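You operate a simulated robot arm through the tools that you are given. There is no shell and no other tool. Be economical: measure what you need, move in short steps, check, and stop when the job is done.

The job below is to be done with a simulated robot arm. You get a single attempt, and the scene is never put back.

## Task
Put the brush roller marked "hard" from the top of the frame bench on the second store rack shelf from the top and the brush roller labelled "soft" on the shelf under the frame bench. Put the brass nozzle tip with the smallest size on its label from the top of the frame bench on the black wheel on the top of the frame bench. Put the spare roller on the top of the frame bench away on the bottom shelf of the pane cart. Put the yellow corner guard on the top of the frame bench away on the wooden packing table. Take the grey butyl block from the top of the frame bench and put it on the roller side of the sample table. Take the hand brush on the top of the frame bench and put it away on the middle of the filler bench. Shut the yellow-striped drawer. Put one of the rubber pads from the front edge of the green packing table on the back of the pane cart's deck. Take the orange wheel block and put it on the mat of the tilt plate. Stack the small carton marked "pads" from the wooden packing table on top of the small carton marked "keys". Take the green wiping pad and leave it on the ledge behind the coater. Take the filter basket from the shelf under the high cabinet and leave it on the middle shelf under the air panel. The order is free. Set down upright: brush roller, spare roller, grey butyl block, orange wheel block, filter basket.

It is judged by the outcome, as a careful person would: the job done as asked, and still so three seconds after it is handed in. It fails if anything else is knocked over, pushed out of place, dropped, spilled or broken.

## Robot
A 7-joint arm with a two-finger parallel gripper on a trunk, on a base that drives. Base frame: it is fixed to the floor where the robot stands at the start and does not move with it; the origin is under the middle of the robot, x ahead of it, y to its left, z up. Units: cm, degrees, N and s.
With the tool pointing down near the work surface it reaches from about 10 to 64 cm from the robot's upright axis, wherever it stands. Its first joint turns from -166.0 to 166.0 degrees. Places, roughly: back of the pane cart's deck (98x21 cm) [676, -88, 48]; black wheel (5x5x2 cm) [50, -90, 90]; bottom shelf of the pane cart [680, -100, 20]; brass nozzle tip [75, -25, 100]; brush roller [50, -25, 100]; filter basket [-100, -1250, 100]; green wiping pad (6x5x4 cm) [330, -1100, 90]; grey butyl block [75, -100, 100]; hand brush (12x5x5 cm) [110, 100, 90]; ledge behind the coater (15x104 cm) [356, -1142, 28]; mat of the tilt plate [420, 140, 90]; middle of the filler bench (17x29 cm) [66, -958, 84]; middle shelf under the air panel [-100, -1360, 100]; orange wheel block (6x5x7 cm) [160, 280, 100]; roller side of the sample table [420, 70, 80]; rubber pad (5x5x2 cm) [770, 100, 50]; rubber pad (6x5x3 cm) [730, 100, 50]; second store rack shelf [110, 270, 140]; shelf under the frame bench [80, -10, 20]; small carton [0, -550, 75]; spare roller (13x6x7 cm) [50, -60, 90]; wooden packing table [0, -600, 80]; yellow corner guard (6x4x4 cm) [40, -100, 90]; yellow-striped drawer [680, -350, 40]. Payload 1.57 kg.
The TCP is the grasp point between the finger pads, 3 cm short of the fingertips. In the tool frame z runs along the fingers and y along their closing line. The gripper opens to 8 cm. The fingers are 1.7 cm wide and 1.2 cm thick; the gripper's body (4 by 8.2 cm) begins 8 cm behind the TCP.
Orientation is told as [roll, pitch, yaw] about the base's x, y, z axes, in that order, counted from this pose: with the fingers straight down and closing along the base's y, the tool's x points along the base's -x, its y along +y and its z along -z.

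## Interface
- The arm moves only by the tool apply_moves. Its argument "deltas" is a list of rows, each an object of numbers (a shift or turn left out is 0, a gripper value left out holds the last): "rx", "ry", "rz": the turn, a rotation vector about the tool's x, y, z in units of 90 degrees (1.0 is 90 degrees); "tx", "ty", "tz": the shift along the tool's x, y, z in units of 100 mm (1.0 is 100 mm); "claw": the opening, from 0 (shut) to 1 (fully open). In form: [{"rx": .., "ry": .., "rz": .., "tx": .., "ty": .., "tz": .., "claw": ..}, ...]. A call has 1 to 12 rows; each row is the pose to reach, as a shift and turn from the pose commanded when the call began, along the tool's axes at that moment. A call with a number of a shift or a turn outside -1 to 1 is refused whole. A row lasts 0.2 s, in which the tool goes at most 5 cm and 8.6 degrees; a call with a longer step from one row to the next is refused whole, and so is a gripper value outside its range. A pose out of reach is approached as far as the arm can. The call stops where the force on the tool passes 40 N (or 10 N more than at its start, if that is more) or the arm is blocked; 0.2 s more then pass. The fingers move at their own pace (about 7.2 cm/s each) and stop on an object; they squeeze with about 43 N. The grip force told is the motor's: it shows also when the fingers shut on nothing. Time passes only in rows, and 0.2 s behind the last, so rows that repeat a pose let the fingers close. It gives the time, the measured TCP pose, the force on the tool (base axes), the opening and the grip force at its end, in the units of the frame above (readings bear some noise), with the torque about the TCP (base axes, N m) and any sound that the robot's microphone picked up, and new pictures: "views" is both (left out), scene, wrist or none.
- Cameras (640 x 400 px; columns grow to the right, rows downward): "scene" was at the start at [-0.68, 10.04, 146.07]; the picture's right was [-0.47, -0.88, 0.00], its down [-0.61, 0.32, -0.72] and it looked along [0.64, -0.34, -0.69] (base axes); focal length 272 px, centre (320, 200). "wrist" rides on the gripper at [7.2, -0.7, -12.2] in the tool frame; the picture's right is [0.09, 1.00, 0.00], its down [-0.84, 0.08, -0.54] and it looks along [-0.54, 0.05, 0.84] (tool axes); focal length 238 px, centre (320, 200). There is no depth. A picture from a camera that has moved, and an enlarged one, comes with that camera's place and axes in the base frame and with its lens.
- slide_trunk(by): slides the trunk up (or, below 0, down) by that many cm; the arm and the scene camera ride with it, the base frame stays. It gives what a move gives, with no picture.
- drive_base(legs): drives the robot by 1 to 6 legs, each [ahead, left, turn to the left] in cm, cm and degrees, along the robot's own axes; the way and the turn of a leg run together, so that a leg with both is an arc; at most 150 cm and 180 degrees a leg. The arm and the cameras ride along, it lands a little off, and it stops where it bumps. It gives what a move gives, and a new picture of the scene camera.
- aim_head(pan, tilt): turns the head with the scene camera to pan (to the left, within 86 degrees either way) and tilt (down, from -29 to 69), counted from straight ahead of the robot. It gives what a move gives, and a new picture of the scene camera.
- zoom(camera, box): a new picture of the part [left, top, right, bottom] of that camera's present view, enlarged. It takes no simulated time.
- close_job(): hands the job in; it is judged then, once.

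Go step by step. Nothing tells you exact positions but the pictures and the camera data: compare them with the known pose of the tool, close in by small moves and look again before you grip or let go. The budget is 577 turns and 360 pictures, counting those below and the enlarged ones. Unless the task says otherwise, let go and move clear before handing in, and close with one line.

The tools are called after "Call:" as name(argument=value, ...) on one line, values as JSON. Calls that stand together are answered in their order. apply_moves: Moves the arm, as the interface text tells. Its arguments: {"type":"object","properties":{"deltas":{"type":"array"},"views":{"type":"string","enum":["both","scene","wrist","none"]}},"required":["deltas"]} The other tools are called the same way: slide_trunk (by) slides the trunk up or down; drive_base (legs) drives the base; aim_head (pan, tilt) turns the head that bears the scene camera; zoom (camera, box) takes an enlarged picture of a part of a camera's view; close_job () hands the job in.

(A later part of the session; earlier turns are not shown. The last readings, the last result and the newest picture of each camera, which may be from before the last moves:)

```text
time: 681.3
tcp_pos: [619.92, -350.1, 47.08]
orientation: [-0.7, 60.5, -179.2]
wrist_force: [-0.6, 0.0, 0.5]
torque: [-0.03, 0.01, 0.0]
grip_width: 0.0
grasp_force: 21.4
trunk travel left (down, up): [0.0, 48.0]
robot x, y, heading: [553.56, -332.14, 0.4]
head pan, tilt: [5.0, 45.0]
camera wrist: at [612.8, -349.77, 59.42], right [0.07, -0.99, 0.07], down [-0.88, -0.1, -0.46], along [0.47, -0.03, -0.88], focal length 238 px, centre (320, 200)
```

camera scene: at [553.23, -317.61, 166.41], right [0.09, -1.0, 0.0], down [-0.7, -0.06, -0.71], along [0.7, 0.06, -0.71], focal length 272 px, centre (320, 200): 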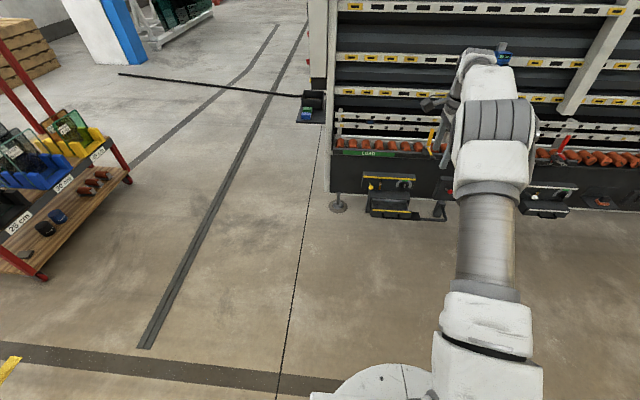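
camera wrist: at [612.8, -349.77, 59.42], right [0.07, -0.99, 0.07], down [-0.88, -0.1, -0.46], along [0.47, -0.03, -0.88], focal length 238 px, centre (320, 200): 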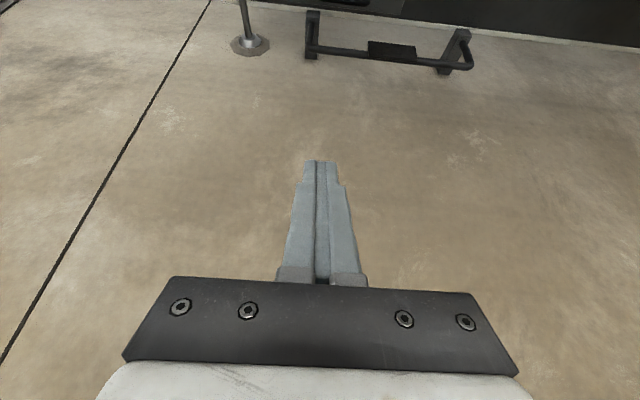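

Call:
drive_base(legs=[[34, 0, 0]])

Call:
zoom(camera="scene", box=[300, 150, 500, 300])

Call:
apply_moves(deltas=[{"claw": 0}], views="wrist")

```text
time: 684.0
tcp_pos: [653.62, -349.88, 47.1]
orientation: [-0.9, 60.6, -179.2]
wrist_force: [0.1, -0.1, 0.8]
torque: [-0.01, 0.0, -0.03]
grip_width: 0.01
grasp_force: 20.9
trunk travel left (down, up): [0.0, 48.0]
robot x, y, heading: [586.93, -331.78, 0.4]
head pan, tilt: [5.0, 45.0]
camera scene: at [586.99, -317.47, 118.4], right [0.09, -1.0, 0.0], down [-0.7, -0.07, -0.71], along [0.7, 0.07, -0.71], focal length 272 px, centre (320, 200)
```

scene: 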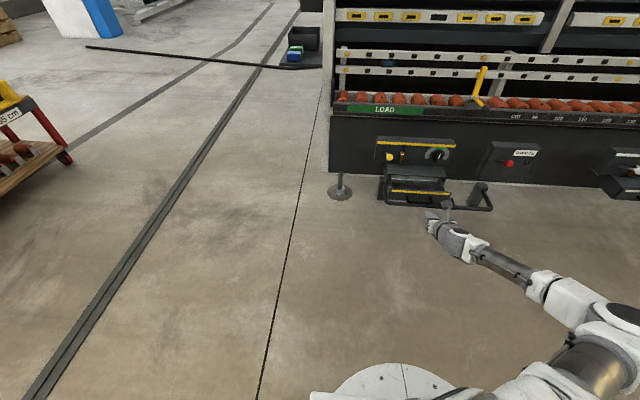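

```text
2.67 times, centred on (400, 225) of scene
camera zoom: at [586.99, -317.47, 118.4], right [0.09, -1.0, 0.0], down [-0.7, -0.07, -0.71], along [0.7, 0.07, -0.71], focal length 726 px, centre (107, 133)
```

zoom: 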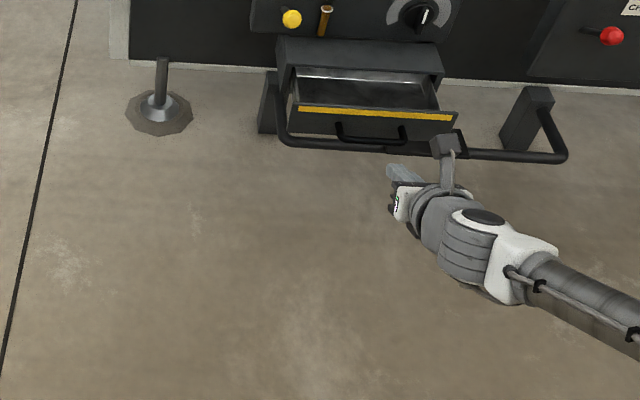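

```text
time: 684.4
tcp_pos: [653.71, -349.87, 47.13]
orientation: [-0.8, 60.5, -179.2]
wrist_force: [-0.3, 0.0, -0.4]
torque: [-0.04, -0.03, 0.0]
grip_width: 0.02
grasp_force: 20.8
trunk travel left (down, up): [0.0, 48.0]
robot x, y, heading: [586.91, -332.0, 0.3]
head pan, tilt: [5.0, 45.0]
camera wrist: at [646.6, -349.55, 59.41], right [0.07, -0.99, 0.07], down [-0.88, -0.1, -0.46], along [0.47, -0.03, -0.88], focal length 238 px, centre (320, 200)
```

wrist: 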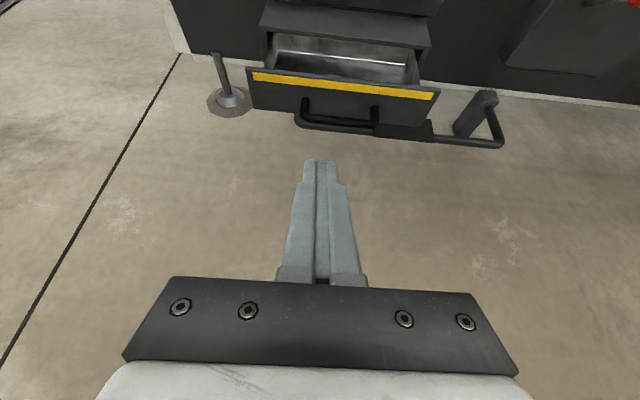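

Call:
apply_moves(deltas=[{"tx": -0.3, "tz": 0.17, "ty": 0.1, "claw": 0}, {"tx": -0.65, "tz": 0.375, "ty": 0.2, "claw": 0}], views="none")

Call:
drive_base(legs=[[15, 0, 0]])

Call:
apply_moves(deltas=[{"claw": 0}], views="wrist")

```text
time: 685.0
tcp_pos: [653.82, -352.1, 39.58]
orientation: [-0.9, 60.5, -179.3]
wrist_force: [-1.1, 0.6, 0.7]
torque: [0.03, -0.03, -0.03]
grip_width: 0.0
grasp_force: 21.0
trunk travel left (down, up): [0.0, 48.0]
robot x, y, heading: [587.16, -331.89, 0.1]
head pan, tilt: [5.0, 45.0]
```

```text
time: 686.7
tcp_pos: [668.6, -352.17, 39.58]
orientation: [-0.9, 60.5, -179.3]
wrist_force: [0.0, -0.6, 0.1]
torque: [-0.02, 0.01, 0.05]
grip_width: 0.0
grasp_force: 21.5
trunk travel left (down, up): [0.0, 48.0]
robot x, y, heading: [601.71, -331.82, 0.1]
head pan, tilt: [5.0, 45.0]
camera scene: at [601.95, -317.41, 118.4], right [0.09, -1.0, 0.0], down [-0.7, -0.06, -0.71], along [0.7, 0.06, -0.71], focal length 272 px, centre (320, 200)
```

scene: 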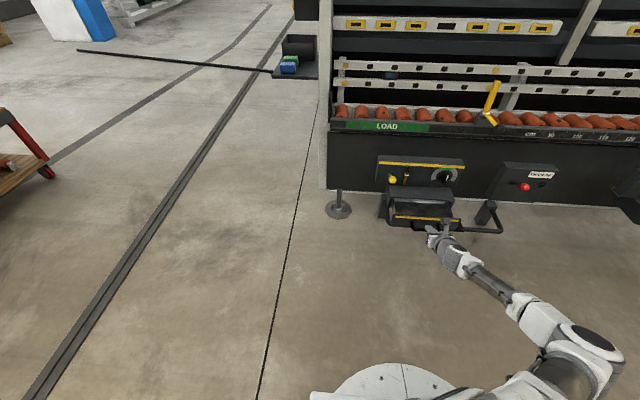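

```text
time: 687.1
tcp_pos: [668.75, -352.14, 39.5]
orientation: [-0.9, 60.6, -179.4]
wrist_force: [-0.1, -0.1, 0.3]
torque: [0.03, 0.02, 0.01]
grip_width: 0.01
grasp_force: 21.2
trunk travel left (down, up): [0.0, 48.0]
robot x, y, heading: [602.04, -331.83, 0.1]
head pan, tilt: [5.0, 45.0]
camera wrist: at [661.58, -351.65, 51.87], right [0.07, -0.99, 0.07], down [-0.88, -0.1, -0.46], along [0.47, -0.03, -0.88], focal length 238 px, centre (320, 200)
```

wrist: 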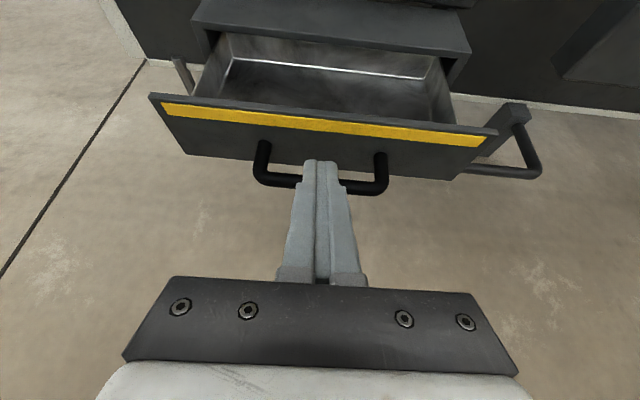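

Fingertip is right at the drawer front, above the handle. Push forward.

Call:
apply_moves(deltas=[{"tx": 0.05, "tz": 0.087, "claw": 0}, {"tx": 0.1, "tz": 0.173, "claw": 0}, {"tx": 0.15, "tz": 0.26, "claw": 0}, {"tx": 0.2, "tz": 0.346, "claw": 0}, {"tx": 0.25, "tz": 0.433, "claw": 0}, {"tx": 0.3, "tz": 0.52, "claw": 0}], views="wrist")

```text
time: 688.5
tcp_pos: [674.74, -351.81, 39.65]
orientation: [-1.0, 60.5, -179.4]
wrist_force: [-1.3, 0.1, 0.2]
torque: [0.0, 0.06, -0.01]
grip_width: 0.0
grasp_force: 21.7
trunk travel left (down, up): [0.0, 48.0]
robot x, y, heading: [601.96, -331.9, 0.2]
head pan, tilt: [5.0, 45.0]
camera wrist: at [667.61, -351.41, 51.95], right [0.07, -0.99, 0.07], down [-0.88, -0.1, -0.46], along [0.47, -0.03, -0.88], focal length 238 px, centre (320, 200)
```

wrist: 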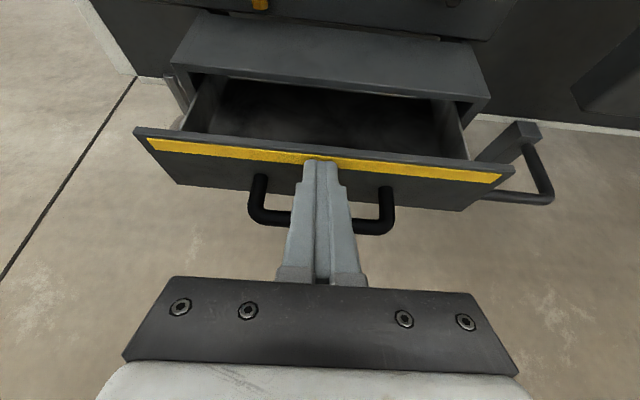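

Call:
apply_moves(deltas=[{"tx": 0.06, "tz": 0.104, "claw": 0}, {"tx": 0.12, "tz": 0.208, "claw": 0}, {"tx": 0.18, "tz": 0.312, "claw": 0}, {"tx": 0.24, "tz": 0.416, "claw": 0}, {"tx": 0.3, "tz": 0.52, "claw": 0}, {"tx": 0.36, "tz": 0.624, "claw": 0}], views="wrist")

```text
time: 689.9
tcp_pos: [681.2, -351.8, 39.37]
orientation: [-1.0, 60.2, -179.4]
wrist_force: [-17.9, 1.6, 6.5]
torque: [0.01, -0.08, -0.02]
grip_width: 0.01
grasp_force: 21.0
trunk travel left (down, up): [0.0, 48.0]
robot x, y, heading: [601.6, -331.9, -0.1]
head pan, tilt: [5.0, 45.0]
stopped in row 6: the force on the tool passed its limit at 80 N (the readings are from after the stop); the commanded pose is now the measured one
camera wrist: at [674.2, -351.39, 51.72], right [0.07, -0.99, 0.07], down [-0.88, -0.1, -0.46], along [0.46, -0.03, -0.89], focal length 238 px, centre (320, 200)
```

wrist: 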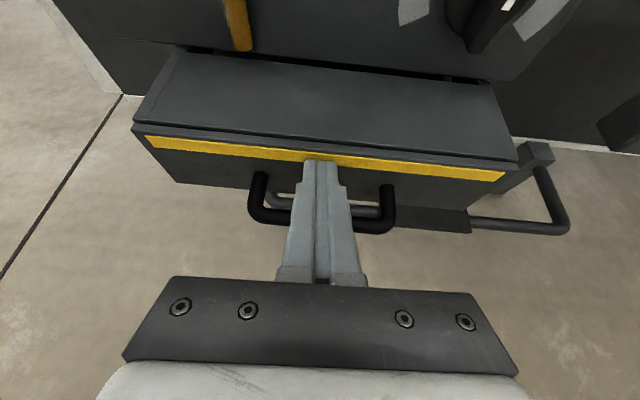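

Drawer is flush and shut. Withdraw backward/up.

Call:
apply_moves(deltas=[{"tz": -0.3, "claw": 0}, {"tz": -0.7, "claw": 0}, {"tz": -1.0, "claw": 0}], views="wrist")

Call:
drive_base(legs=[[-60, 0, 0]])

Call:
slide_trunk(by=40)

```text
time: 690.6
tcp_pos: [672.62, -352.08, 44.19]
orientation: [-0.9, 60.2, -179.0]
wrist_force: [0.3, 0.4, -1.2]
torque: [0.03, -0.01, 0.0]
grip_width: 0.01
grasp_force: 21.6
trunk travel left (down, up): [0.0, 48.0]
robot x, y, heading: [602.03, -331.89, 0.3]
head pan, tilt: [5.0, 45.0]
camera wrist: at [665.55, -351.64, 56.62], right [0.07, -0.99, 0.07], down [-0.88, -0.1, -0.46], along [0.46, -0.03, -0.89], focal length 238 px, centre (320, 200)
```

wrist: 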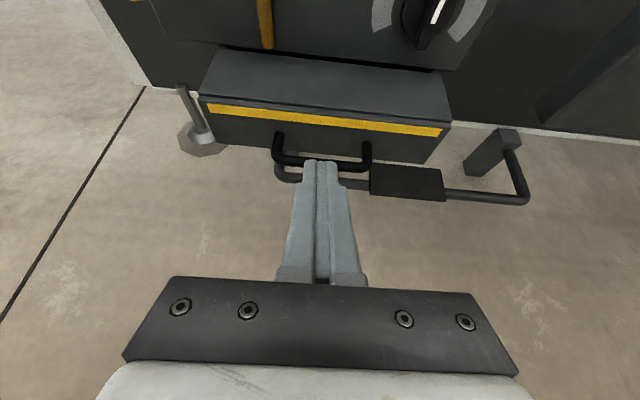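

```text
time: 695.0
tcp_pos: [612.6, -352.38, 44.29]
orientation: [-1.0, 60.2, -179.6]
wrist_force: [-0.2, 0.3, 0.7]
torque: [-0.02, 0.0, -0.01]
grip_width: 0.0
grasp_force: 21.1
trunk travel left (down, up): [0.0, 48.0]
robot x, y, heading: [541.77, -331.59, 0.3]
head pan, tilt: [5.0, 45.0]
camera scene: at [542.07, -317.42, 118.4], right [0.09, -1.0, 0.0], down [-0.7, -0.06, -0.71], along [0.7, 0.06, -0.71], focal length 272 px, centre (320, 200)
```

scene: 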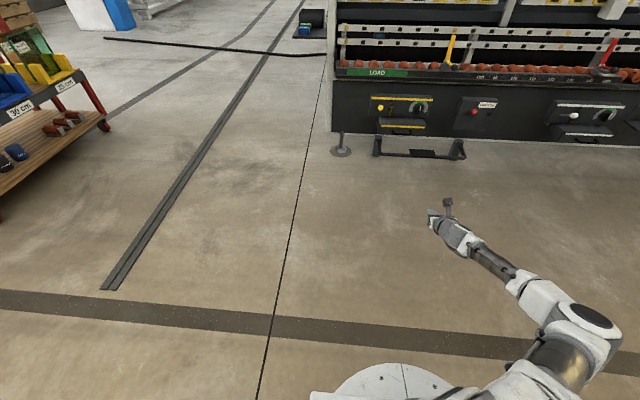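

```text
time: 698.9
tcp_pos: [612.65, -352.45, 84.17]
orientation: [-1.0, 60.2, -179.5]
wrist_force: [0.2, 0.1, -0.2]
torque: [0.03, 0.01, 0.04]
grip_width: 0.02
grasp_force: 21.0
trunk travel left (down, up): [-40.0, 8.0]
robot x, y, heading: [542.18, -332.34, -0.1]
head pan, tilt: [5.0, 45.0]
```

Call:
aim_head(pan=50, tilt=20)

Call:
zoom(camera="scene", box=[200, 100, 520, 300])

```text
time: 700.0
tcp_pos: [612.61, -352.35, 84.09]
orientation: [-1.0, 60.2, -179.4]
wrist_force: [0.6, 0.2, -0.5]
torque: [-0.02, 0.02, 0.0]
grip_width: 0.0
grasp_force: 21.3
trunk travel left (down, up): [-40.0, 8.0]
robot x, y, heading: [541.68, -332.17, 0.1]
head pan, tilt: [50.0, 20.0]
camera scene: at [539.97, -311.0, 162.27], right [0.76, -0.64, 0.0], down [-0.22, -0.26, -0.94], along [0.61, 0.72, -0.34], focal length 272 px, centre (320, 200)
```

scene: 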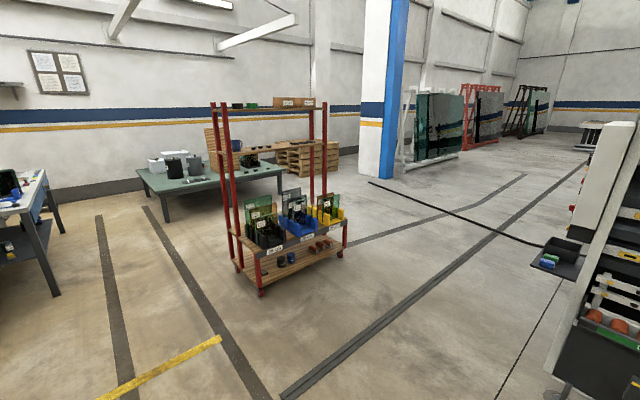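

```text
2.00 times, centred on (360, 200) of scene
camera zoom: at [539.97, -311.0, 162.27], right [0.76, -0.64, 0.0], down [-0.22, -0.26, -0.94], along [0.61, 0.72, -0.34], focal length 545 px, centre (240, 200)
```

zoom: 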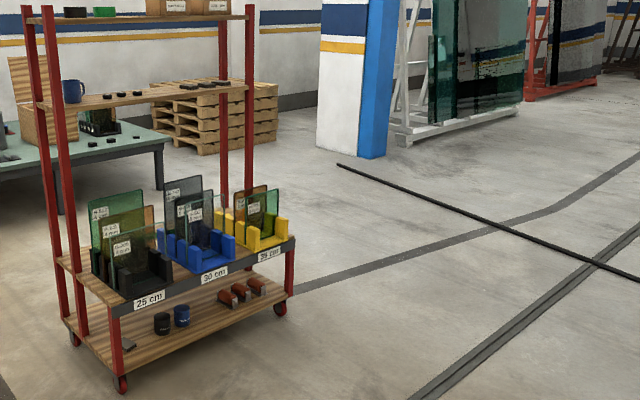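

I see the pane cart (front toward me, bottom shelf free in places) and the green table behind it. I drive around its left end into the gap between them.

Call:
drive_base(legs=[[-8, 130, 0], [0, 130, 0], [0, 75, 0], [100, 0, 0], [65, 0, 0], [0, 0, 90]])

Call:
aim_head(pan=-10, tilt=40)

```text
time: 740.7
tcp_pos: [720.94, 70.69, 84.24]
orientation: [-0.9, 60.2, -90.5]
wrist_force: [0.1, -0.5, 0.3]
torque: [0.01, -0.01, 0.0]
grip_width: 0.01
grasp_force: 21.1
trunk travel left (down, up): [-40.0, 8.0]
robot x, y, heading: [699.65, 0.27, 89.0]
head pan, tilt: [50.0, 20.0]
camera scene: at [678.31, -1.37, 162.27], right [0.66, 0.75, 0.0], down [0.26, -0.22, -0.94], along [-0.71, 0.62, -0.34], focal length 272 px, centre (320, 200)
```

scene: 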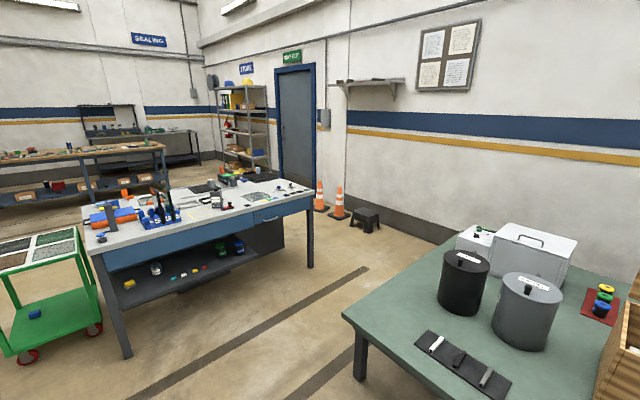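

```text
time: 742.0
tcp_pos: [720.94, 70.82, 84.16]
orientation: [-1.0, 60.2, -90.4]
wrist_force: [-0.1, 0.5, -0.2]
torque: [0.0, -0.03, 0.01]
grip_width: 0.01
grasp_force: 20.8
trunk travel left (down, up): [-40.0, 8.0]
robot x, y, heading: [699.59, 0.46, 88.8]
head pan, tilt: [-10.0, 40.0]
camera scene: at [686.96, 0.86, 159.13], right [0.98, -0.19, 0.0], down [-0.12, -0.63, -0.77], along [0.15, 0.75, -0.64], focal length 272 px, centre (320, 200)
```

scene: 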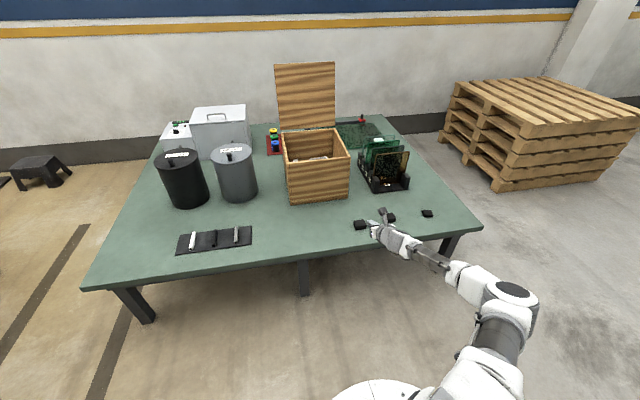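

Call:
slide_trunk(by=-18)

Call:
drive_base(legs=[[16, -10, 0]])

Call:
apply_moves(deltas=[{"claw": 1}, {"claw": 1}, {"claw": 1}], views="wrist")

```text
time: 744.0
tcp_pos: [720.93, 70.77, 66.19]
orientation: [-1.0, 60.1, -90.5]
wrist_force: [-0.3, -0.3, -0.1]
torque: [-0.04, -0.01, 0.01]
grip_width: 0.0
grasp_force: 21.4
trunk travel left (down, up): [-22.0, 26.0]
robot x, y, heading: [699.54, 0.05, 88.8]
head pan, tilt: [-10.0, 40.0]
```

```text
time: 745.7
tcp_pos: [731.28, 86.57, 66.26]
orientation: [-1.0, 60.2, -90.5]
wrist_force: [0.1, 0.4, 0.6]
torque: [-0.01, -0.01, -0.02]
grip_width: 0.0
grasp_force: 21.7
trunk travel left (down, up): [-22.0, 26.0]
robot x, y, heading: [709.8, 16.36, 88.9]
head pan, tilt: [-10.0, 40.0]
camera scene: at [697.28, 16.65, 141.13], right [0.98, -0.19, 0.0], down [-0.12, -0.63, -0.77], along [0.15, 0.75, -0.64], focal length 272 px, centre (320, 200)
```

scene: 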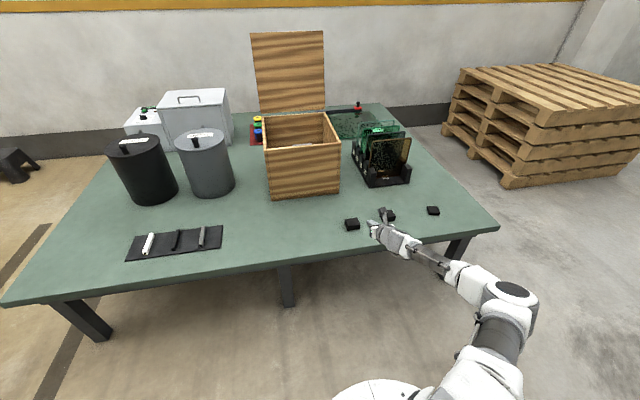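

```text
time: 746.5
tcp_pos: [731.3, 86.57, 66.23]
orientation: [-1.0, 60.2, -90.4]
wrist_force: [0.4, -0.3, -0.8]
torque: [0.0, -0.03, 0.0]
grip_width: 8.01
grasp_force: 0.0
trunk travel left (down, up): [-22.0, 26.0]
robot x, y, heading: [709.6, 15.89, 89.2]
head pan, tilt: [-10.0, 40.0]
camera wrist: at [730.71, 79.58, 78.59], right [1.0, 0.05, 0.07], down [0.08, -0.89, -0.46], along [0.04, 0.46, -0.89], focal length 238 px, centre (320, 200)
```

wrist: 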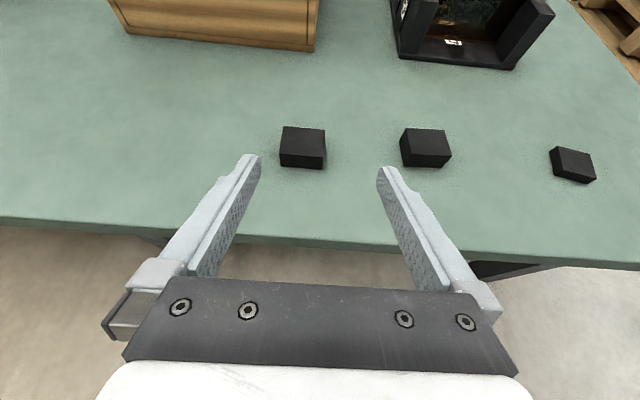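

Call:
drive_base(legs=[[9, 2.4, 0.8]])

Call:
apply_moves(deltas=[{"tx": -0.25, "tz": 0.15, "claw": 1}, {"tx": -0.5, "tz": 0.29, "claw": 1}, {"tx": -0.7, "tz": 0.4, "claw": 1}], views="wrist")

```text
time: 747.8
tcp_pos: [728.02, 95.77, 66.12]
orientation: [-0.9, 60.2, -89.7]
wrist_force: [0.8, 0.9, -0.3]
torque: [-0.02, 0.05, 0.05]
grip_width: 7.98
grasp_force: 0.0
trunk travel left (down, up): [-22.0, 26.0]
robot x, y, heading: [707.67, 25.09, 90.0]
head pan, tilt: [-10.0, 40.0]
camera scene: at [694.99, 25.39, 141.13], right [0.98, -0.18, 0.0], down [-0.11, -0.63, -0.77], along [0.14, 0.75, -0.64], focal length 272 px, centre (320, 200)
```

scene: 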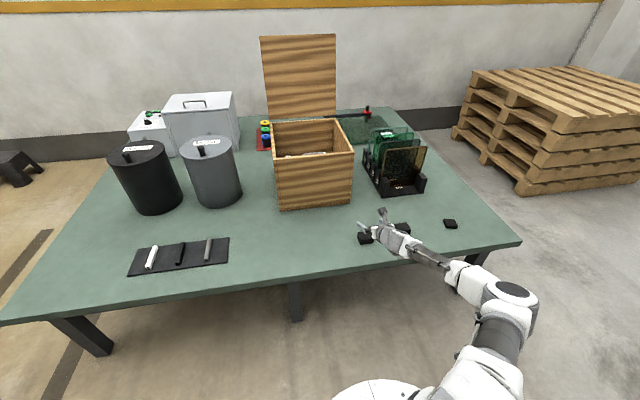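

```text
time: 748.6
tcp_pos: [728.0, 95.73, 58.23]
orientation: [-1.0, 60.2, -89.6]
wrist_force: [-0.1, 0.4, 0.0]
torque: [0.02, -0.05, 0.04]
grip_width: 8.0
grasp_force: 0.1
trunk travel left (down, up): [-22.0, 26.0]
robot x, y, heading: [707.09, 24.76, 89.6]
head pan, tilt: [-10.0, 40.0]
camera wrist: at [727.57, 88.8, 70.48], right [1.0, 0.07, 0.07], down [0.09, -0.88, -0.46], along [0.03, 0.46, -0.89], focal length 238 px, centre (320, 200)
```

wrist: 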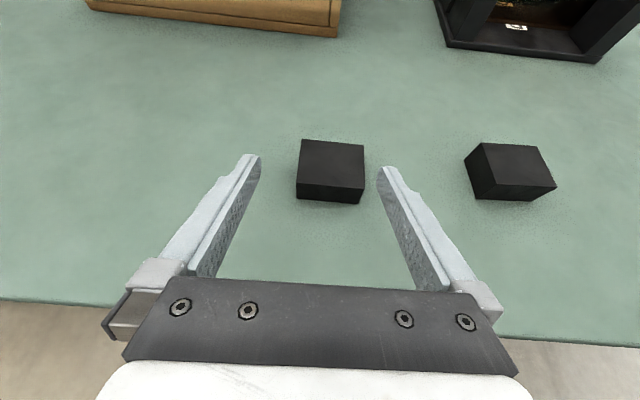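

Call:
apply_moves(deltas=[{"tx": -0.2, "tz": 0.2, "ty": 0.09, "claw": 1}, {"tx": -0.21, "tz": 0.5, "ty": 0.09, "claw": 1}, {"tx": -0.207, "tz": 0.8, "ty": 0.09, "claw": 1}], views="wrist")

```text
time: 749.4
tcp_pos: [727.24, 99.46, 54.26]
orientation: [-0.7, 60.2, -89.6]
wrist_force: [-0.1, 1.1, -0.4]
torque: [0.02, -0.03, 0.01]
grip_width: 8.01
grasp_force: 0.0
out of reach, approached as far as the arm can: row 2, 3
trunk travel left (down, up): [-22.0, 26.0]
robot x, y, heading: [707.5, 24.87, 89.6]
head pan, tilt: [-10.0, 40.0]
camera wrist: at [726.79, 92.49, 66.55], right [1.0, 0.06, 0.07], down [0.09, -0.89, -0.46], along [0.04, 0.46, -0.89], focal length 238 px, centre (320, 200)
```

wrist: 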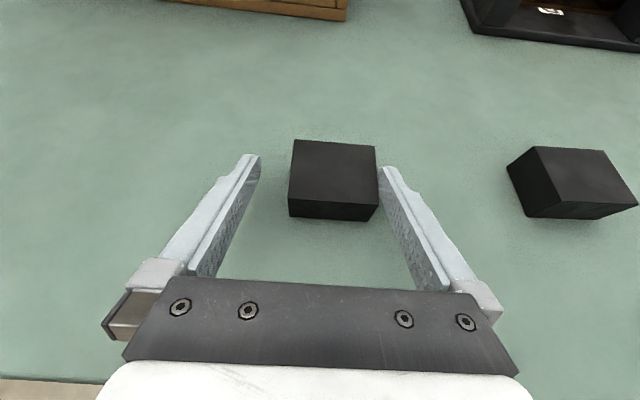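

Call:
apply_moves(deltas=[{"tx": 0.26, "tz": -0.15, "claw": 1}, {"tx": 0.6, "tz": -0.35, "claw": 1}], views="none")

Call:
drive_base(legs=[[3, -1.5, 0.4]])

Call:
slide_trunk(by=-6)

Call:
apply_moves(deltas=[{"claw": 1}], views="wrist")

```text
time: 750.0
tcp_pos: [727.47, 99.35, 61.08]
orientation: [-0.8, 60.2, -89.6]
wrist_force: [0.6, 0.2, -0.2]
torque: [-0.02, 0.01, 0.0]
grip_width: 7.99
grasp_force: 0.0
trunk travel left (down, up): [-22.0, 26.0]
robot x, y, heading: [707.55, 25.27, 89.8]
head pan, tilt: [-10.0, 40.0]
```

```text
time: 750.9
tcp_pos: [728.41, 102.54, 61.26]
orientation: [-0.9, 60.2, -89.2]
wrist_force: [-0.1, -0.5, 0.1]
torque: [0.0, 0.0, 0.0]
grip_width: 7.99
grasp_force: 0.1
trunk travel left (down, up): [-22.0, 26.0]
robot x, y, heading: [709.13, 28.0, 90.0]
head pan, tilt: [-10.0, 40.0]
camera scene: at [696.47, 28.3, 141.13], right [0.99, -0.17, 0.0], down [-0.11, -0.63, -0.77], along [0.13, 0.75, -0.64], focal length 272 px, centre (320, 200)
```

scene: 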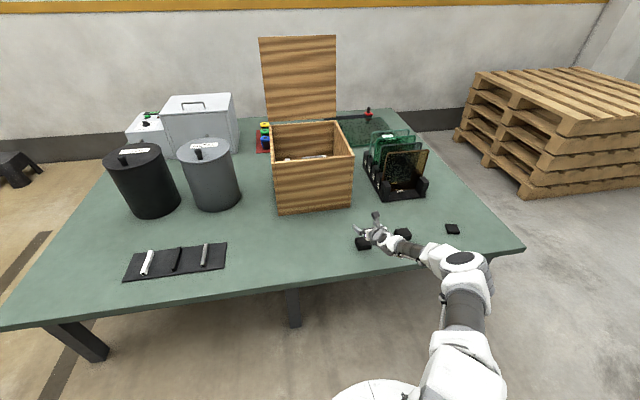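

```text
time: 751.9
tcp_pos: [728.44, 102.61, 55.21]
orientation: [-0.9, 60.2, -89.3]
wrist_force: [-1.0, 0.3, -0.2]
torque: [-0.03, 0.02, 0.02]
grip_width: 7.98
grasp_force: 0.0
trunk travel left (down, up): [-16.0, 32.0]
robot x, y, heading: [708.84, 28.29, 90.0]
head pan, tilt: [-10.0, 40.0]
```

```text
time: 752.3
tcp_pos: [728.46, 102.51, 55.05]
orientation: [-1.0, 60.2, -89.3]
wrist_force: [0.1, 0.2, 0.0]
torque: [0.01, 0.01, -0.03]
grip_width: 8.0
grasp_force: 0.0
trunk travel left (down, up): [-16.0, 32.0]
robot x, y, heading: [708.73, 28.09, 90.1]
head pan, tilt: [-10.0, 40.0]
camera wrist: at [728.12, 95.54, 67.53], right [0.99, 0.07, 0.07], down [0.1, -0.88, -0.46], along [0.03, 0.46, -0.89], focal length 238 px, centre (320, 200)
```

wrist: 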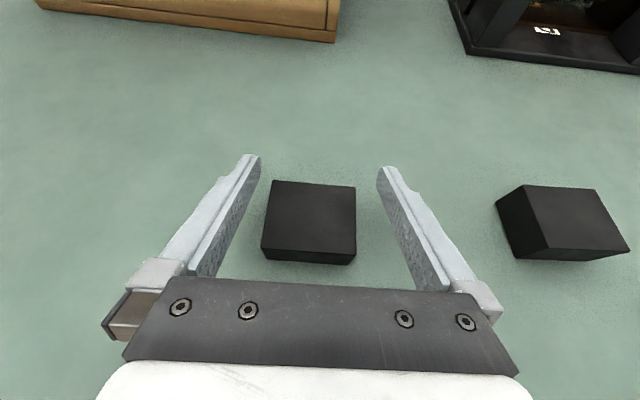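

Call:
slide_trunk(by=-2.5)

Call:
apply_moves(deltas=[{"ty": -0.04, "claw": 1}, {"ty": -0.04, "claw": 0}, {"ty": -0.04, "claw": 0}, {"ty": -0.04, "claw": 0}, {"ty": -0.04, "claw": 0}, {"ty": -0.04, "tx": 0.06, "tz": -0.03, "claw": 0}, {"ty": -0.04, "tx": 0.17, "tz": -0.1, "claw": 0}, {"ty": -0.04, "tx": 0.34, "tz": -0.2, "claw": 0}], views="wrist")

```text
time: 753.0
tcp_pos: [728.44, 102.56, 52.69]
orientation: [-1.0, 60.2, -89.3]
wrist_force: [0.2, -0.3, 0.0]
torque: [-0.01, -0.01, -0.01]
grip_width: 7.99
grasp_force: 0.1
trunk travel left (down, up): [-13.5, 34.5]
robot x, y, heading: [708.91, 28.1, 90.3]
head pan, tilt: [-10.0, 40.0]
```

```text
time: 754.8
tcp_pos: [728.17, 102.51, 56.53]
orientation: [-1.0, 60.2, -89.3]
wrist_force: [0.0, -0.1, 0.0]
torque: [0.02, 0.01, -0.01]
grip_width: 5.92
grasp_force: 42.9
trunk travel left (down, up): [-13.5, 34.5]
robot x, y, heading: [708.98, 27.99, 90.2]
head pan, tilt: [-10.0, 40.0]
camera wrist: at [727.77, 95.53, 68.87], right [0.99, 0.07, 0.07], down [0.1, -0.88, -0.46], along [0.03, 0.46, -0.89], focal length 238 px, centre (320, 200)
```

wrist: 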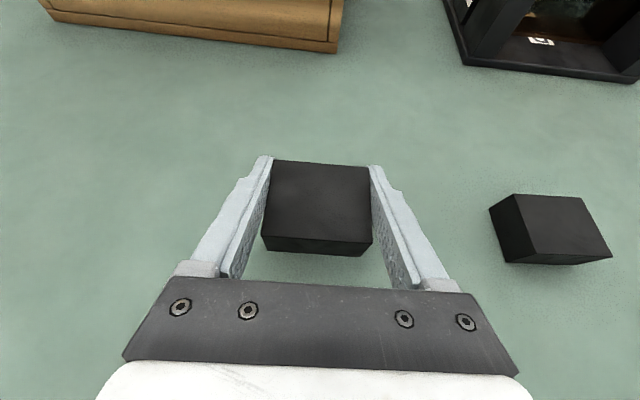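

Pad held. Lift, back off, turn toward the pane cart's back side.

Call:
slide_trunk(by=28)

Call:
drive_base(legs=[[-16, 0, 0], [0, 0, 180]])

Call:
aim_head(pan=5, tilt=35)

```text
time: 757.6
tcp_pos: [728.1, 102.56, 84.53]
orientation: [-1.0, 60.2, -89.3]
wrist_force: [-0.1, 0.1, -0.9]
torque: [-0.03, 0.0, 0.02]
grip_width: 5.98
grasp_force: 42.9
trunk travel left (down, up): [-41.5, 6.5]
robot x, y, heading: [708.94, 27.83, 89.9]
head pan, tilt: [-10.0, 40.0]
```

```text
time: 769.3
tcp_pos: [689.35, -62.18, 84.48]
orientation: [-1.0, 60.2, 90.4]
wrist_force: [-1.3, -0.1, -1.3]
torque: [0.02, -0.01, 0.0]
grip_width: 5.92
grasp_force: 43.3
trunk travel left (down, up): [-41.5, 6.5]
robot x, y, heading: [709.05, 12.21, -90.2]
head pan, tilt: [-10.0, 40.0]
camera scene: at [721.54, 11.48, 160.63], right [-0.98, 0.18, 0.0], down [0.11, 0.63, -0.77], along [-0.14, -0.75, -0.64], focal length 272 px, centre (320, 200)
```

scene: 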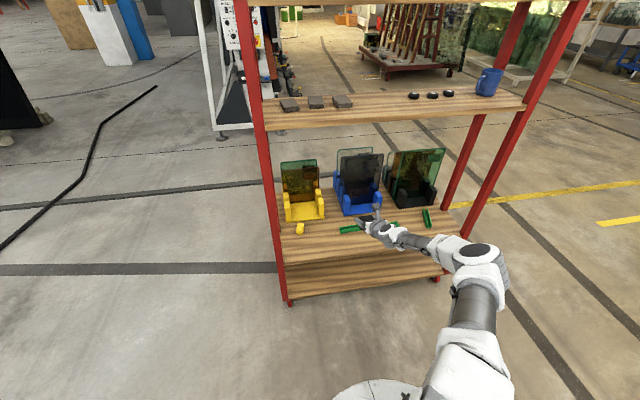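

```text
time: 770.0
tcp_pos: [689.32, -62.4, 84.61]
orientation: [-1.0, 60.2, 90.4]
wrist_force: [0.2, -0.2, -0.9]
torque: [-0.02, 0.0, -0.02]
grip_width: 5.92
grasp_force: 43.1
trunk travel left (down, up): [-41.5, 6.5]
robot x, y, heading: [709.27, 12.31, -90.4]
head pan, tilt: [5.0, 35.0]
camera scene: at [723.78, 11.07, 161.38], right [-1.0, -0.08, 0.0], down [-0.05, 0.57, -0.82], along [0.07, -0.82, -0.57], focal length 272 px, centre (320, 200)
```

scene: 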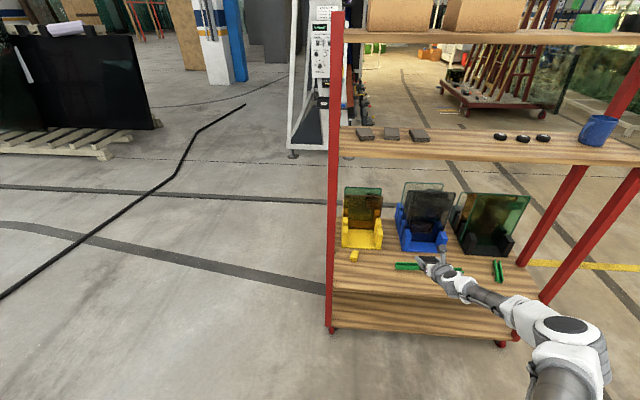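

Call:
zoom(camera="scene", box=[310, 170, 570, 350])

Call:
apply_moves(deltas=[{"claw": 0}], views="wrist")

```text
2.22 times, centred on (440, 260) of scene
camera zoom: at [723.78, 11.07, 161.38], right [-1.0, -0.08, 0.0], down [-0.05, 0.57, -0.82], along [0.07, -0.82, -0.57], focal length 605 px, centre (53, 67)
```

zoom: 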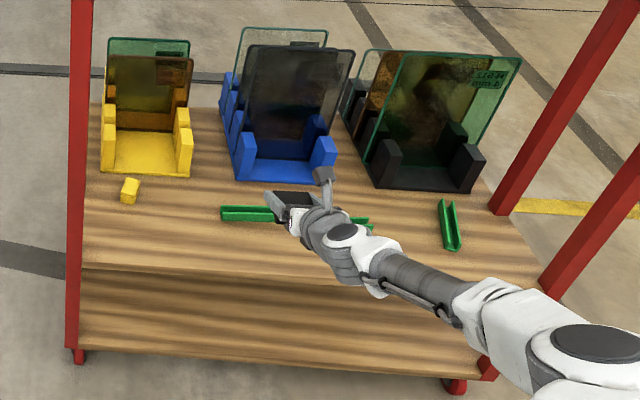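

```text
time: 770.4
tcp_pos: [689.39, -62.34, 84.43]
orientation: [-0.9, 60.2, 90.3]
wrist_force: [0.5, 0.0, -1.8]
torque: [0.02, -0.02, 0.0]
grip_width: 5.93
grasp_force: 43.0
trunk travel left (down, up): [-41.5, 6.5]
robot x, y, heading: [708.89, 11.9, -90.1]
head pan, tilt: [5.0, 35.0]
camera wrist: at [689.73, -55.25, 96.89], right [-1.0, -0.07, 0.07], down [-0.09, 0.88, -0.46], along [-0.03, -0.46, -0.89], focal length 238 px, centre (320, 200)
```

wrist: 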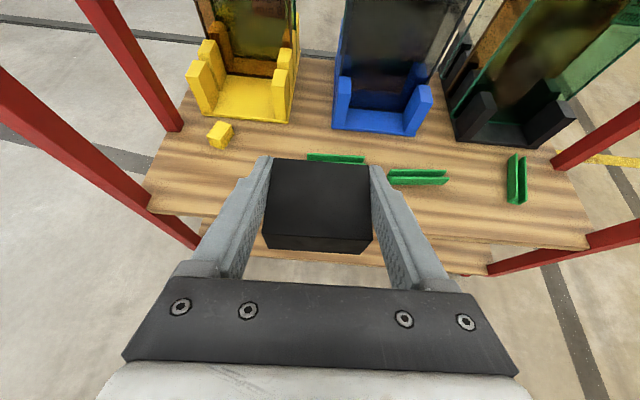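

Call:
slide_trunk(by=-24)

Call:
drive_base(legs=[[0, 11.6, 0], [21.5, 0, 0]])

Call:
apply_moves(deltas=[{"claw": 0}], views="wrist")

```text
time: 772.9
tcp_pos: [689.41, -62.32, 60.48]
orientation: [-1.1, 60.2, 90.4]
wrist_force: [0.9, 0.5, -1.7]
torque: [-0.01, -0.02, -0.01]
grip_width: 5.91
grasp_force: 43.1
trunk travel left (down, up): [-17.5, 30.5]
robot x, y, heading: [709.26, 11.8, -90.1]
head pan, tilt: [5.0, 35.0]
```

```text
time: 776.1
tcp_pos: [701.32, -83.89, 60.67]
orientation: [-1.0, 60.1, 90.7]
wrist_force: [-0.5, 0.0, -0.4]
torque: [0.02, 0.0, -0.04]
grip_width: 5.92
grasp_force: 43.3
trunk travel left (down, up): [-17.5, 30.5]
robot x, y, heading: [720.82, -9.46, -90.0]
head pan, tilt: [5.0, 35.0]
camera scene: at [735.44, -10.42, 137.39], right [-1.0, -0.09, 0.0], down [-0.05, 0.57, -0.82], along [0.07, -0.82, -0.57], focal length 272 px, centre (320, 200)
```

scene: 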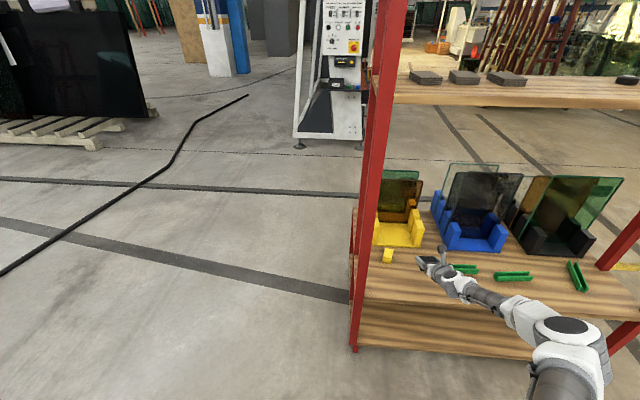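

```text
time: 776.5
tcp_pos: [701.37, -83.9, 60.5]
orientation: [-0.9, 60.2, 90.6]
wrist_force: [0.2, -0.4, -0.6]
torque: [0.01, -0.03, -0.02]
grip_width: 5.91
grasp_force: 42.6
trunk travel left (down, up): [-17.5, 30.5]
robot x, y, heading: [720.94, -9.3, -89.8]
head pan, tilt: [5.0, 35.0]
camera wrist: at [701.67, -76.86, 72.87], right [-0.99, -0.07, 0.07], down [-0.1, 0.88, -0.46], along [-0.03, -0.46, -0.89], focal length 238 px, centre (320, 200)
```

wrist: 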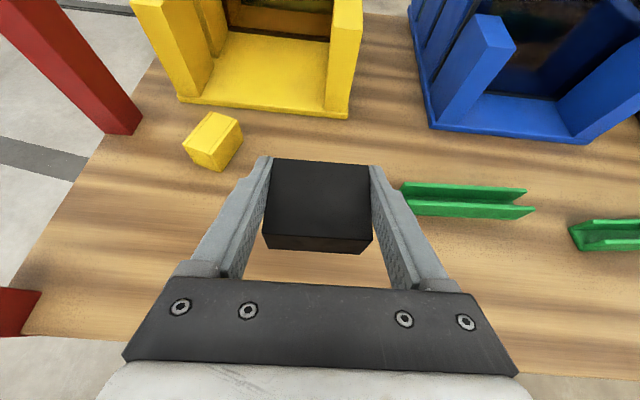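

Call:
slide_trunk(by=-8)

Call:
apply_moves(deltas=[{"tx": -0.05, "tz": 0.03, "claw": 0}, {"tx": -0.1, "tz": 0.06, "claw": 0}, {"tx": -0.15, "tz": 0.09, "claw": 0}, {"tx": -0.2, "tz": 0.12, "claw": 0}], views="wrist")

```text
time: 777.7
tcp_pos: [701.31, -83.89, 52.63]
orientation: [-1.0, 60.2, 90.6]
wrist_force: [0.9, -0.3, -1.1]
torque: [0.04, 0.05, 0.0]
grip_width: 5.93
grasp_force: 42.2
trunk travel left (down, up): [-9.5, 38.5]
robot x, y, heading: [720.42, -9.68, -89.9]
head pan, tilt: [5.0, 35.0]
```

```text
time: 778.5
tcp_pos: [701.31, -84.14, 51.6]
orientation: [-0.6, 60.8, 91.0]
wrist_force: [2.2, 5.1, 15.5]
torque: [0.63, 0.08, 0.0]
grip_width: 5.95
grasp_force: 43.2
trunk travel left (down, up): [-9.5, 38.5]
robot x, y, heading: [720.58, -9.51, -89.9]
head pan, tilt: [5.0, 35.0]
stopped in row 4: the force on the tool passed its limit at 44 N (the readings are from after the stop); the commanded pose is now the measured one
camera wrist: at [701.66, -77.05, 63.79], right [-0.99, -0.07, 0.08], down [-0.1, 0.88, -0.47], along [-0.03, -0.47, -0.88], focal length 238 px, centre (320, 200)
```

wrist: 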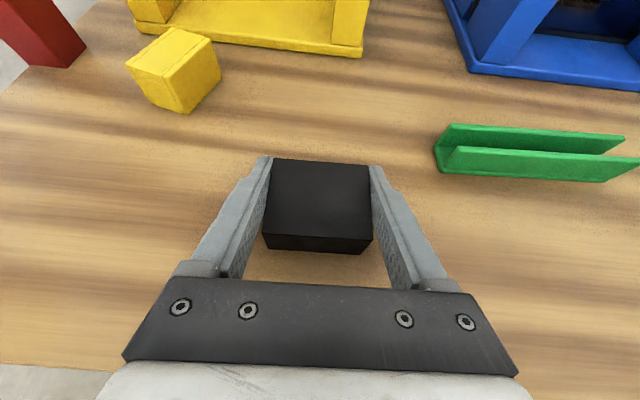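

Contact with the deck. Release and rise.

Call:
apply_moves(deltas=[{"tx": 0.03, "tz": -0.017, "claw": 0}, {"tx": 0.03, "tz": -0.017, "claw": 0.85}, {"tx": 0.03, "tz": -0.017, "claw": 0.95}, {"tx": 0.03, "tz": -0.017, "claw": 1}, {"tx": 0.25, "tz": -0.15, "claw": 1}, {"tx": 0.6, "tz": -0.35, "claw": 1}], views="wrist")

Call:
drive_base(legs=[[-25, 0, 0]])

Call:
slide_trunk(by=36)

```text
time: 779.9
tcp_pos: [701.33, -84.18, 58.08]
orientation: [-0.7, 60.4, 91.0]
wrist_force: [0.0, 0.2, -0.1]
torque: [0.01, -0.04, 0.02]
grip_width: 8.01
grasp_force: 0.0
trunk travel left (down, up): [-9.5, 38.5]
robot x, y, heading: [720.55, -9.47, -89.9]
head pan, tilt: [5.0, 35.0]
camera wrist: at [701.66, -77.0, 70.36], right [-0.99, -0.07, 0.07], down [-0.1, 0.88, -0.46], along [-0.03, -0.47, -0.88], focal length 238 px, centre (320, 200)
```

wrist: 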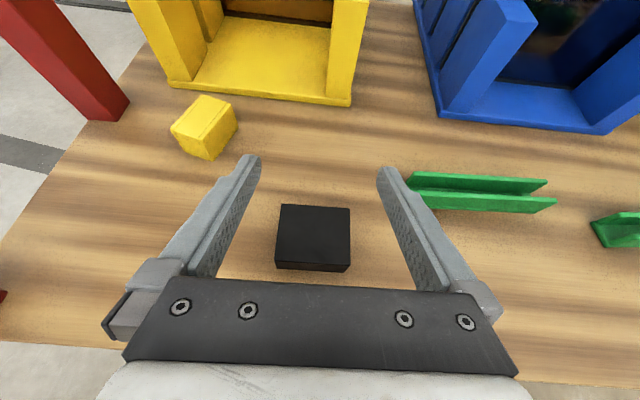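

```text
time: 782.2
tcp_pos: [701.38, -59.21, 58.08]
orientation: [-0.8, 60.5, 90.9]
wrist_force: [0.2, 1.0, 0.0]
torque: [-0.02, 0.02, 0.0]
grip_width: 8.02
grasp_force: 0.0
trunk travel left (down, up): [-9.5, 38.5]
robot x, y, heading: [720.55, 15.49, -90.1]
head pan, tilt: [5.0, 35.0]
camera scene: at [735.43, 14.58, 129.39], right [-1.0, -0.09, 0.0], down [-0.05, 0.57, -0.82], along [0.07, -0.82, -0.57], focal length 272 px, centre (320, 200)
```

scene: 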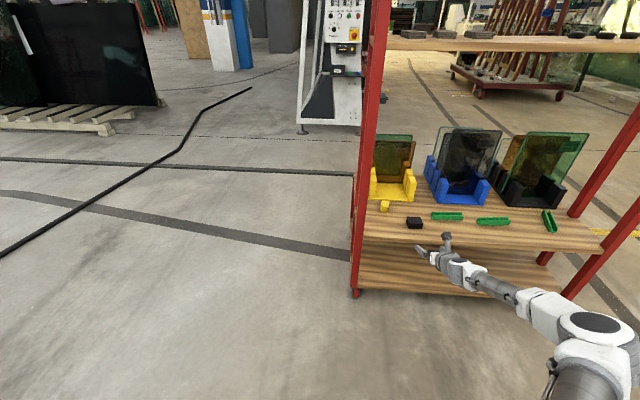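

```text
time: 785.7
tcp_pos: [701.36, -59.3, 94.06]
orientation: [-0.8, 60.5, 90.8]
wrist_force: [0.1, 0.3, 0.5]
torque: [-0.01, 0.0, -0.02]
grip_width: 8.02
grasp_force: 0.0
trunk travel left (down, up): [-45.5, 2.5]
robot x, y, heading: [720.93, 15.34, -90.2]
head pan, tilt: [5.0, 35.0]
```

Pad is on the back of the deck. Next the spare roller: I drive back to the frame bench's front-right corner.

Call:
drive_base(legs=[[0, -150, 0], [130, 0, 0], [65, 0, 0], [0, -145, 0], [0, -145, 0], [0, -145, 0]])

Call:
drive_base(legs=[[0, -138, 0], [0, 0, -180]])

Call:
aim_head(pan=-15, tilt=40)

```text
time: 841.5
tcp_pos: [109.76, -241.82, 94.06]
orientation: [-0.7, 60.6, 88.9]
wrist_force: [-0.6, -0.3, 0.2]
torque: [0.02, -0.07, 0.04]
grip_width: 7.97
grasp_force: 0.3
trunk travel left (down, up): [-45.5, 2.5]
robot x, y, heading: [131.66, -167.82, -92.0]
head pan, tilt: [5.0, 35.0]
camera scene: at [146.5, -169.25, 165.39], right [-1.0, -0.05, 0.0], down [-0.03, 0.57, -0.82], along [0.04, -0.82, -0.57], focal length 272 px, centre (320, 200)
```

scene: 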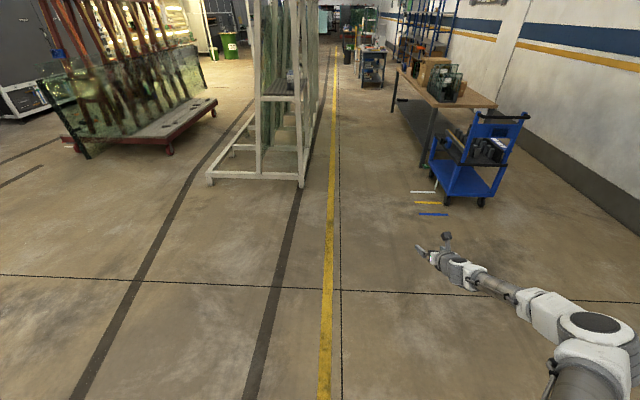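

```text
time: 862.0
tcp_pos: [17.88, -89.65, 94.15]
orientation: [-0.9, 60.5, -92.2]
wrist_force: [-0.5, -0.2, -0.2]
torque: [0.01, 0.0, -0.02]
grip_width: 8.01
grasp_force: 0.1
trunk travel left (down, up): [-45.5, 2.5]
robot x, y, heading: [-5.51, -163.26, 87.2]
head pan, tilt: [5.0, 35.0]
camera scene: at [-19.97, -161.82, 165.39], right [1.0, 0.04, 0.0], down [0.02, -0.57, -0.82], along [-0.03, 0.82, -0.57], focal length 272 px, centre (320, 200)
```

scene: 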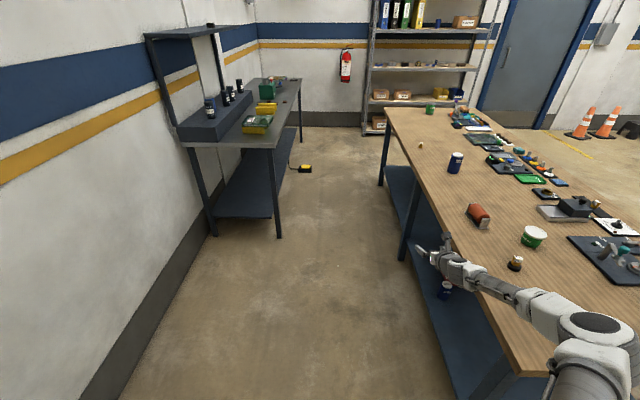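

```text
time: 862.8
tcp_pos: [17.96, -89.78, 94.04]
orientation: [-0.8, 60.5, -92.0]
wrist_force: [0.4, -1.0, -0.2]
torque: [-0.01, -0.03, 0.0]
grip_width: 7.99
grasp_force: 0.0
trunk travel left (down, up): [-45.5, 2.5]
robot x, y, heading: [-5.62, -163.35, 87.1]
head pan, tilt: [-15.0, 40.0]
camera scene: at [-17.05, -162.53, 164.63], right [0.95, -0.31, 0.0], down [-0.2, -0.61, -0.77], along [0.24, 0.73, -0.64], focal length 272 px, centre (320, 200)
```

scene: 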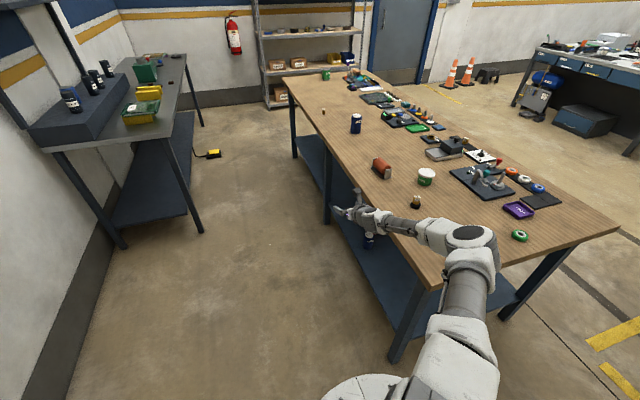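

Call:
apply_moves(deltas=[{"tx": 0.35, "tz": -0.2}, {"tx": 0.7, "tz": -0.4}, {"tx": 1.0, "tz": -0.58}], views="none")

Call:
apply_moves(deltas=[{"tx": -0.2, "tz": -0.35}, {"tx": -0.4, "tz": -0.7}, {"tx": -0.57, "tz": -1.0}], views="none")

Call:
apply_moves(deltas=[{"tx": -0.2, "tz": -0.35}, {"tx": -0.4, "tz": -0.7}, {"tx": -0.57, "tz": -1.0}], views="none")

Call:
drive_base(legs=[[20, -6, 2.9], [25, 0, 0]])

```text
time: 863.6
tcp_pos: [18.12, -89.67, 105.53]
orientation: [-0.8, 60.5, -92.2]
wrist_force: [-0.7, 0.3, -0.9]
torque: [0.02, 0.03, -0.03]
grip_width: 8.0
grasp_force: 0.1
trunk travel left (down, up): [-45.5, 2.5]
robot x, y, heading: [-5.11, -163.19, 87.0]
head pan, tilt: [-15.0, 40.0]
```

```text
time: 864.4
tcp_pos: [17.69, -101.31, 105.67]
orientation: [-0.8, 60.6, -92.2]
wrist_force: [-0.6, 0.0, 0.6]
torque: [0.0, -0.03, -0.01]
grip_width: 7.97
grasp_force: 0.2
trunk travel left (down, up): [-45.5, 2.5]
robot x, y, heading: [-5.02, -163.0, 87.2]
head pan, tilt: [-15.0, 40.0]
```

```text
time: 865.2
tcp_pos: [17.59, -112.96, 105.53]
orientation: [-0.8, 60.5, -92.3]
wrist_force: [-0.4, 0.4, -0.6]
torque: [0.01, 0.01, -0.01]
grip_width: 8.01
grasp_force: 0.0
trunk travel left (down, up): [-45.5, 2.5]
robot x, y, heading: [-5.28, -162.89, 87.0]
head pan, tilt: [-15.0, 40.0]
```

```text
time: 869.0
tcp_pos: [21.31, -67.11, 105.56]
orientation: [-0.8, 60.5, -89.2]
wrist_force: [-0.9, 0.0, -1.2]
torque: [0.01, -0.02, 0.02]
grip_width: 8.0
grasp_force: 0.1
trunk travel left (down, up): [-45.5, 2.5]
robot x, y, heading: [1.16, -118.45, 89.9]
head pan, tilt: [-15.0, 40.0]
camera scene: at [-10.6, -118.58, 164.63], right [0.97, -0.26, 0.0], down [-0.17, -0.62, -0.77], along [0.2, 0.74, -0.64], focal length 272 px, centre (320, 200)
```

scene: 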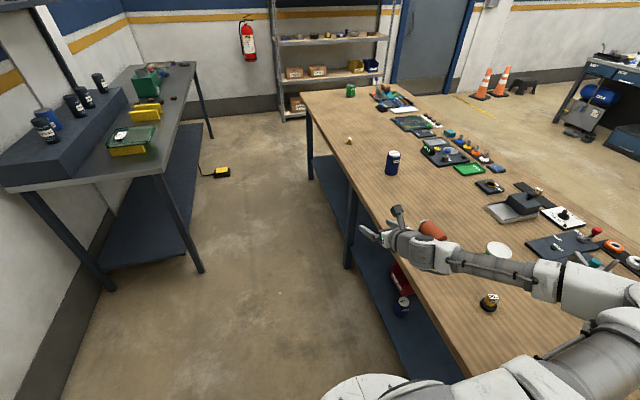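

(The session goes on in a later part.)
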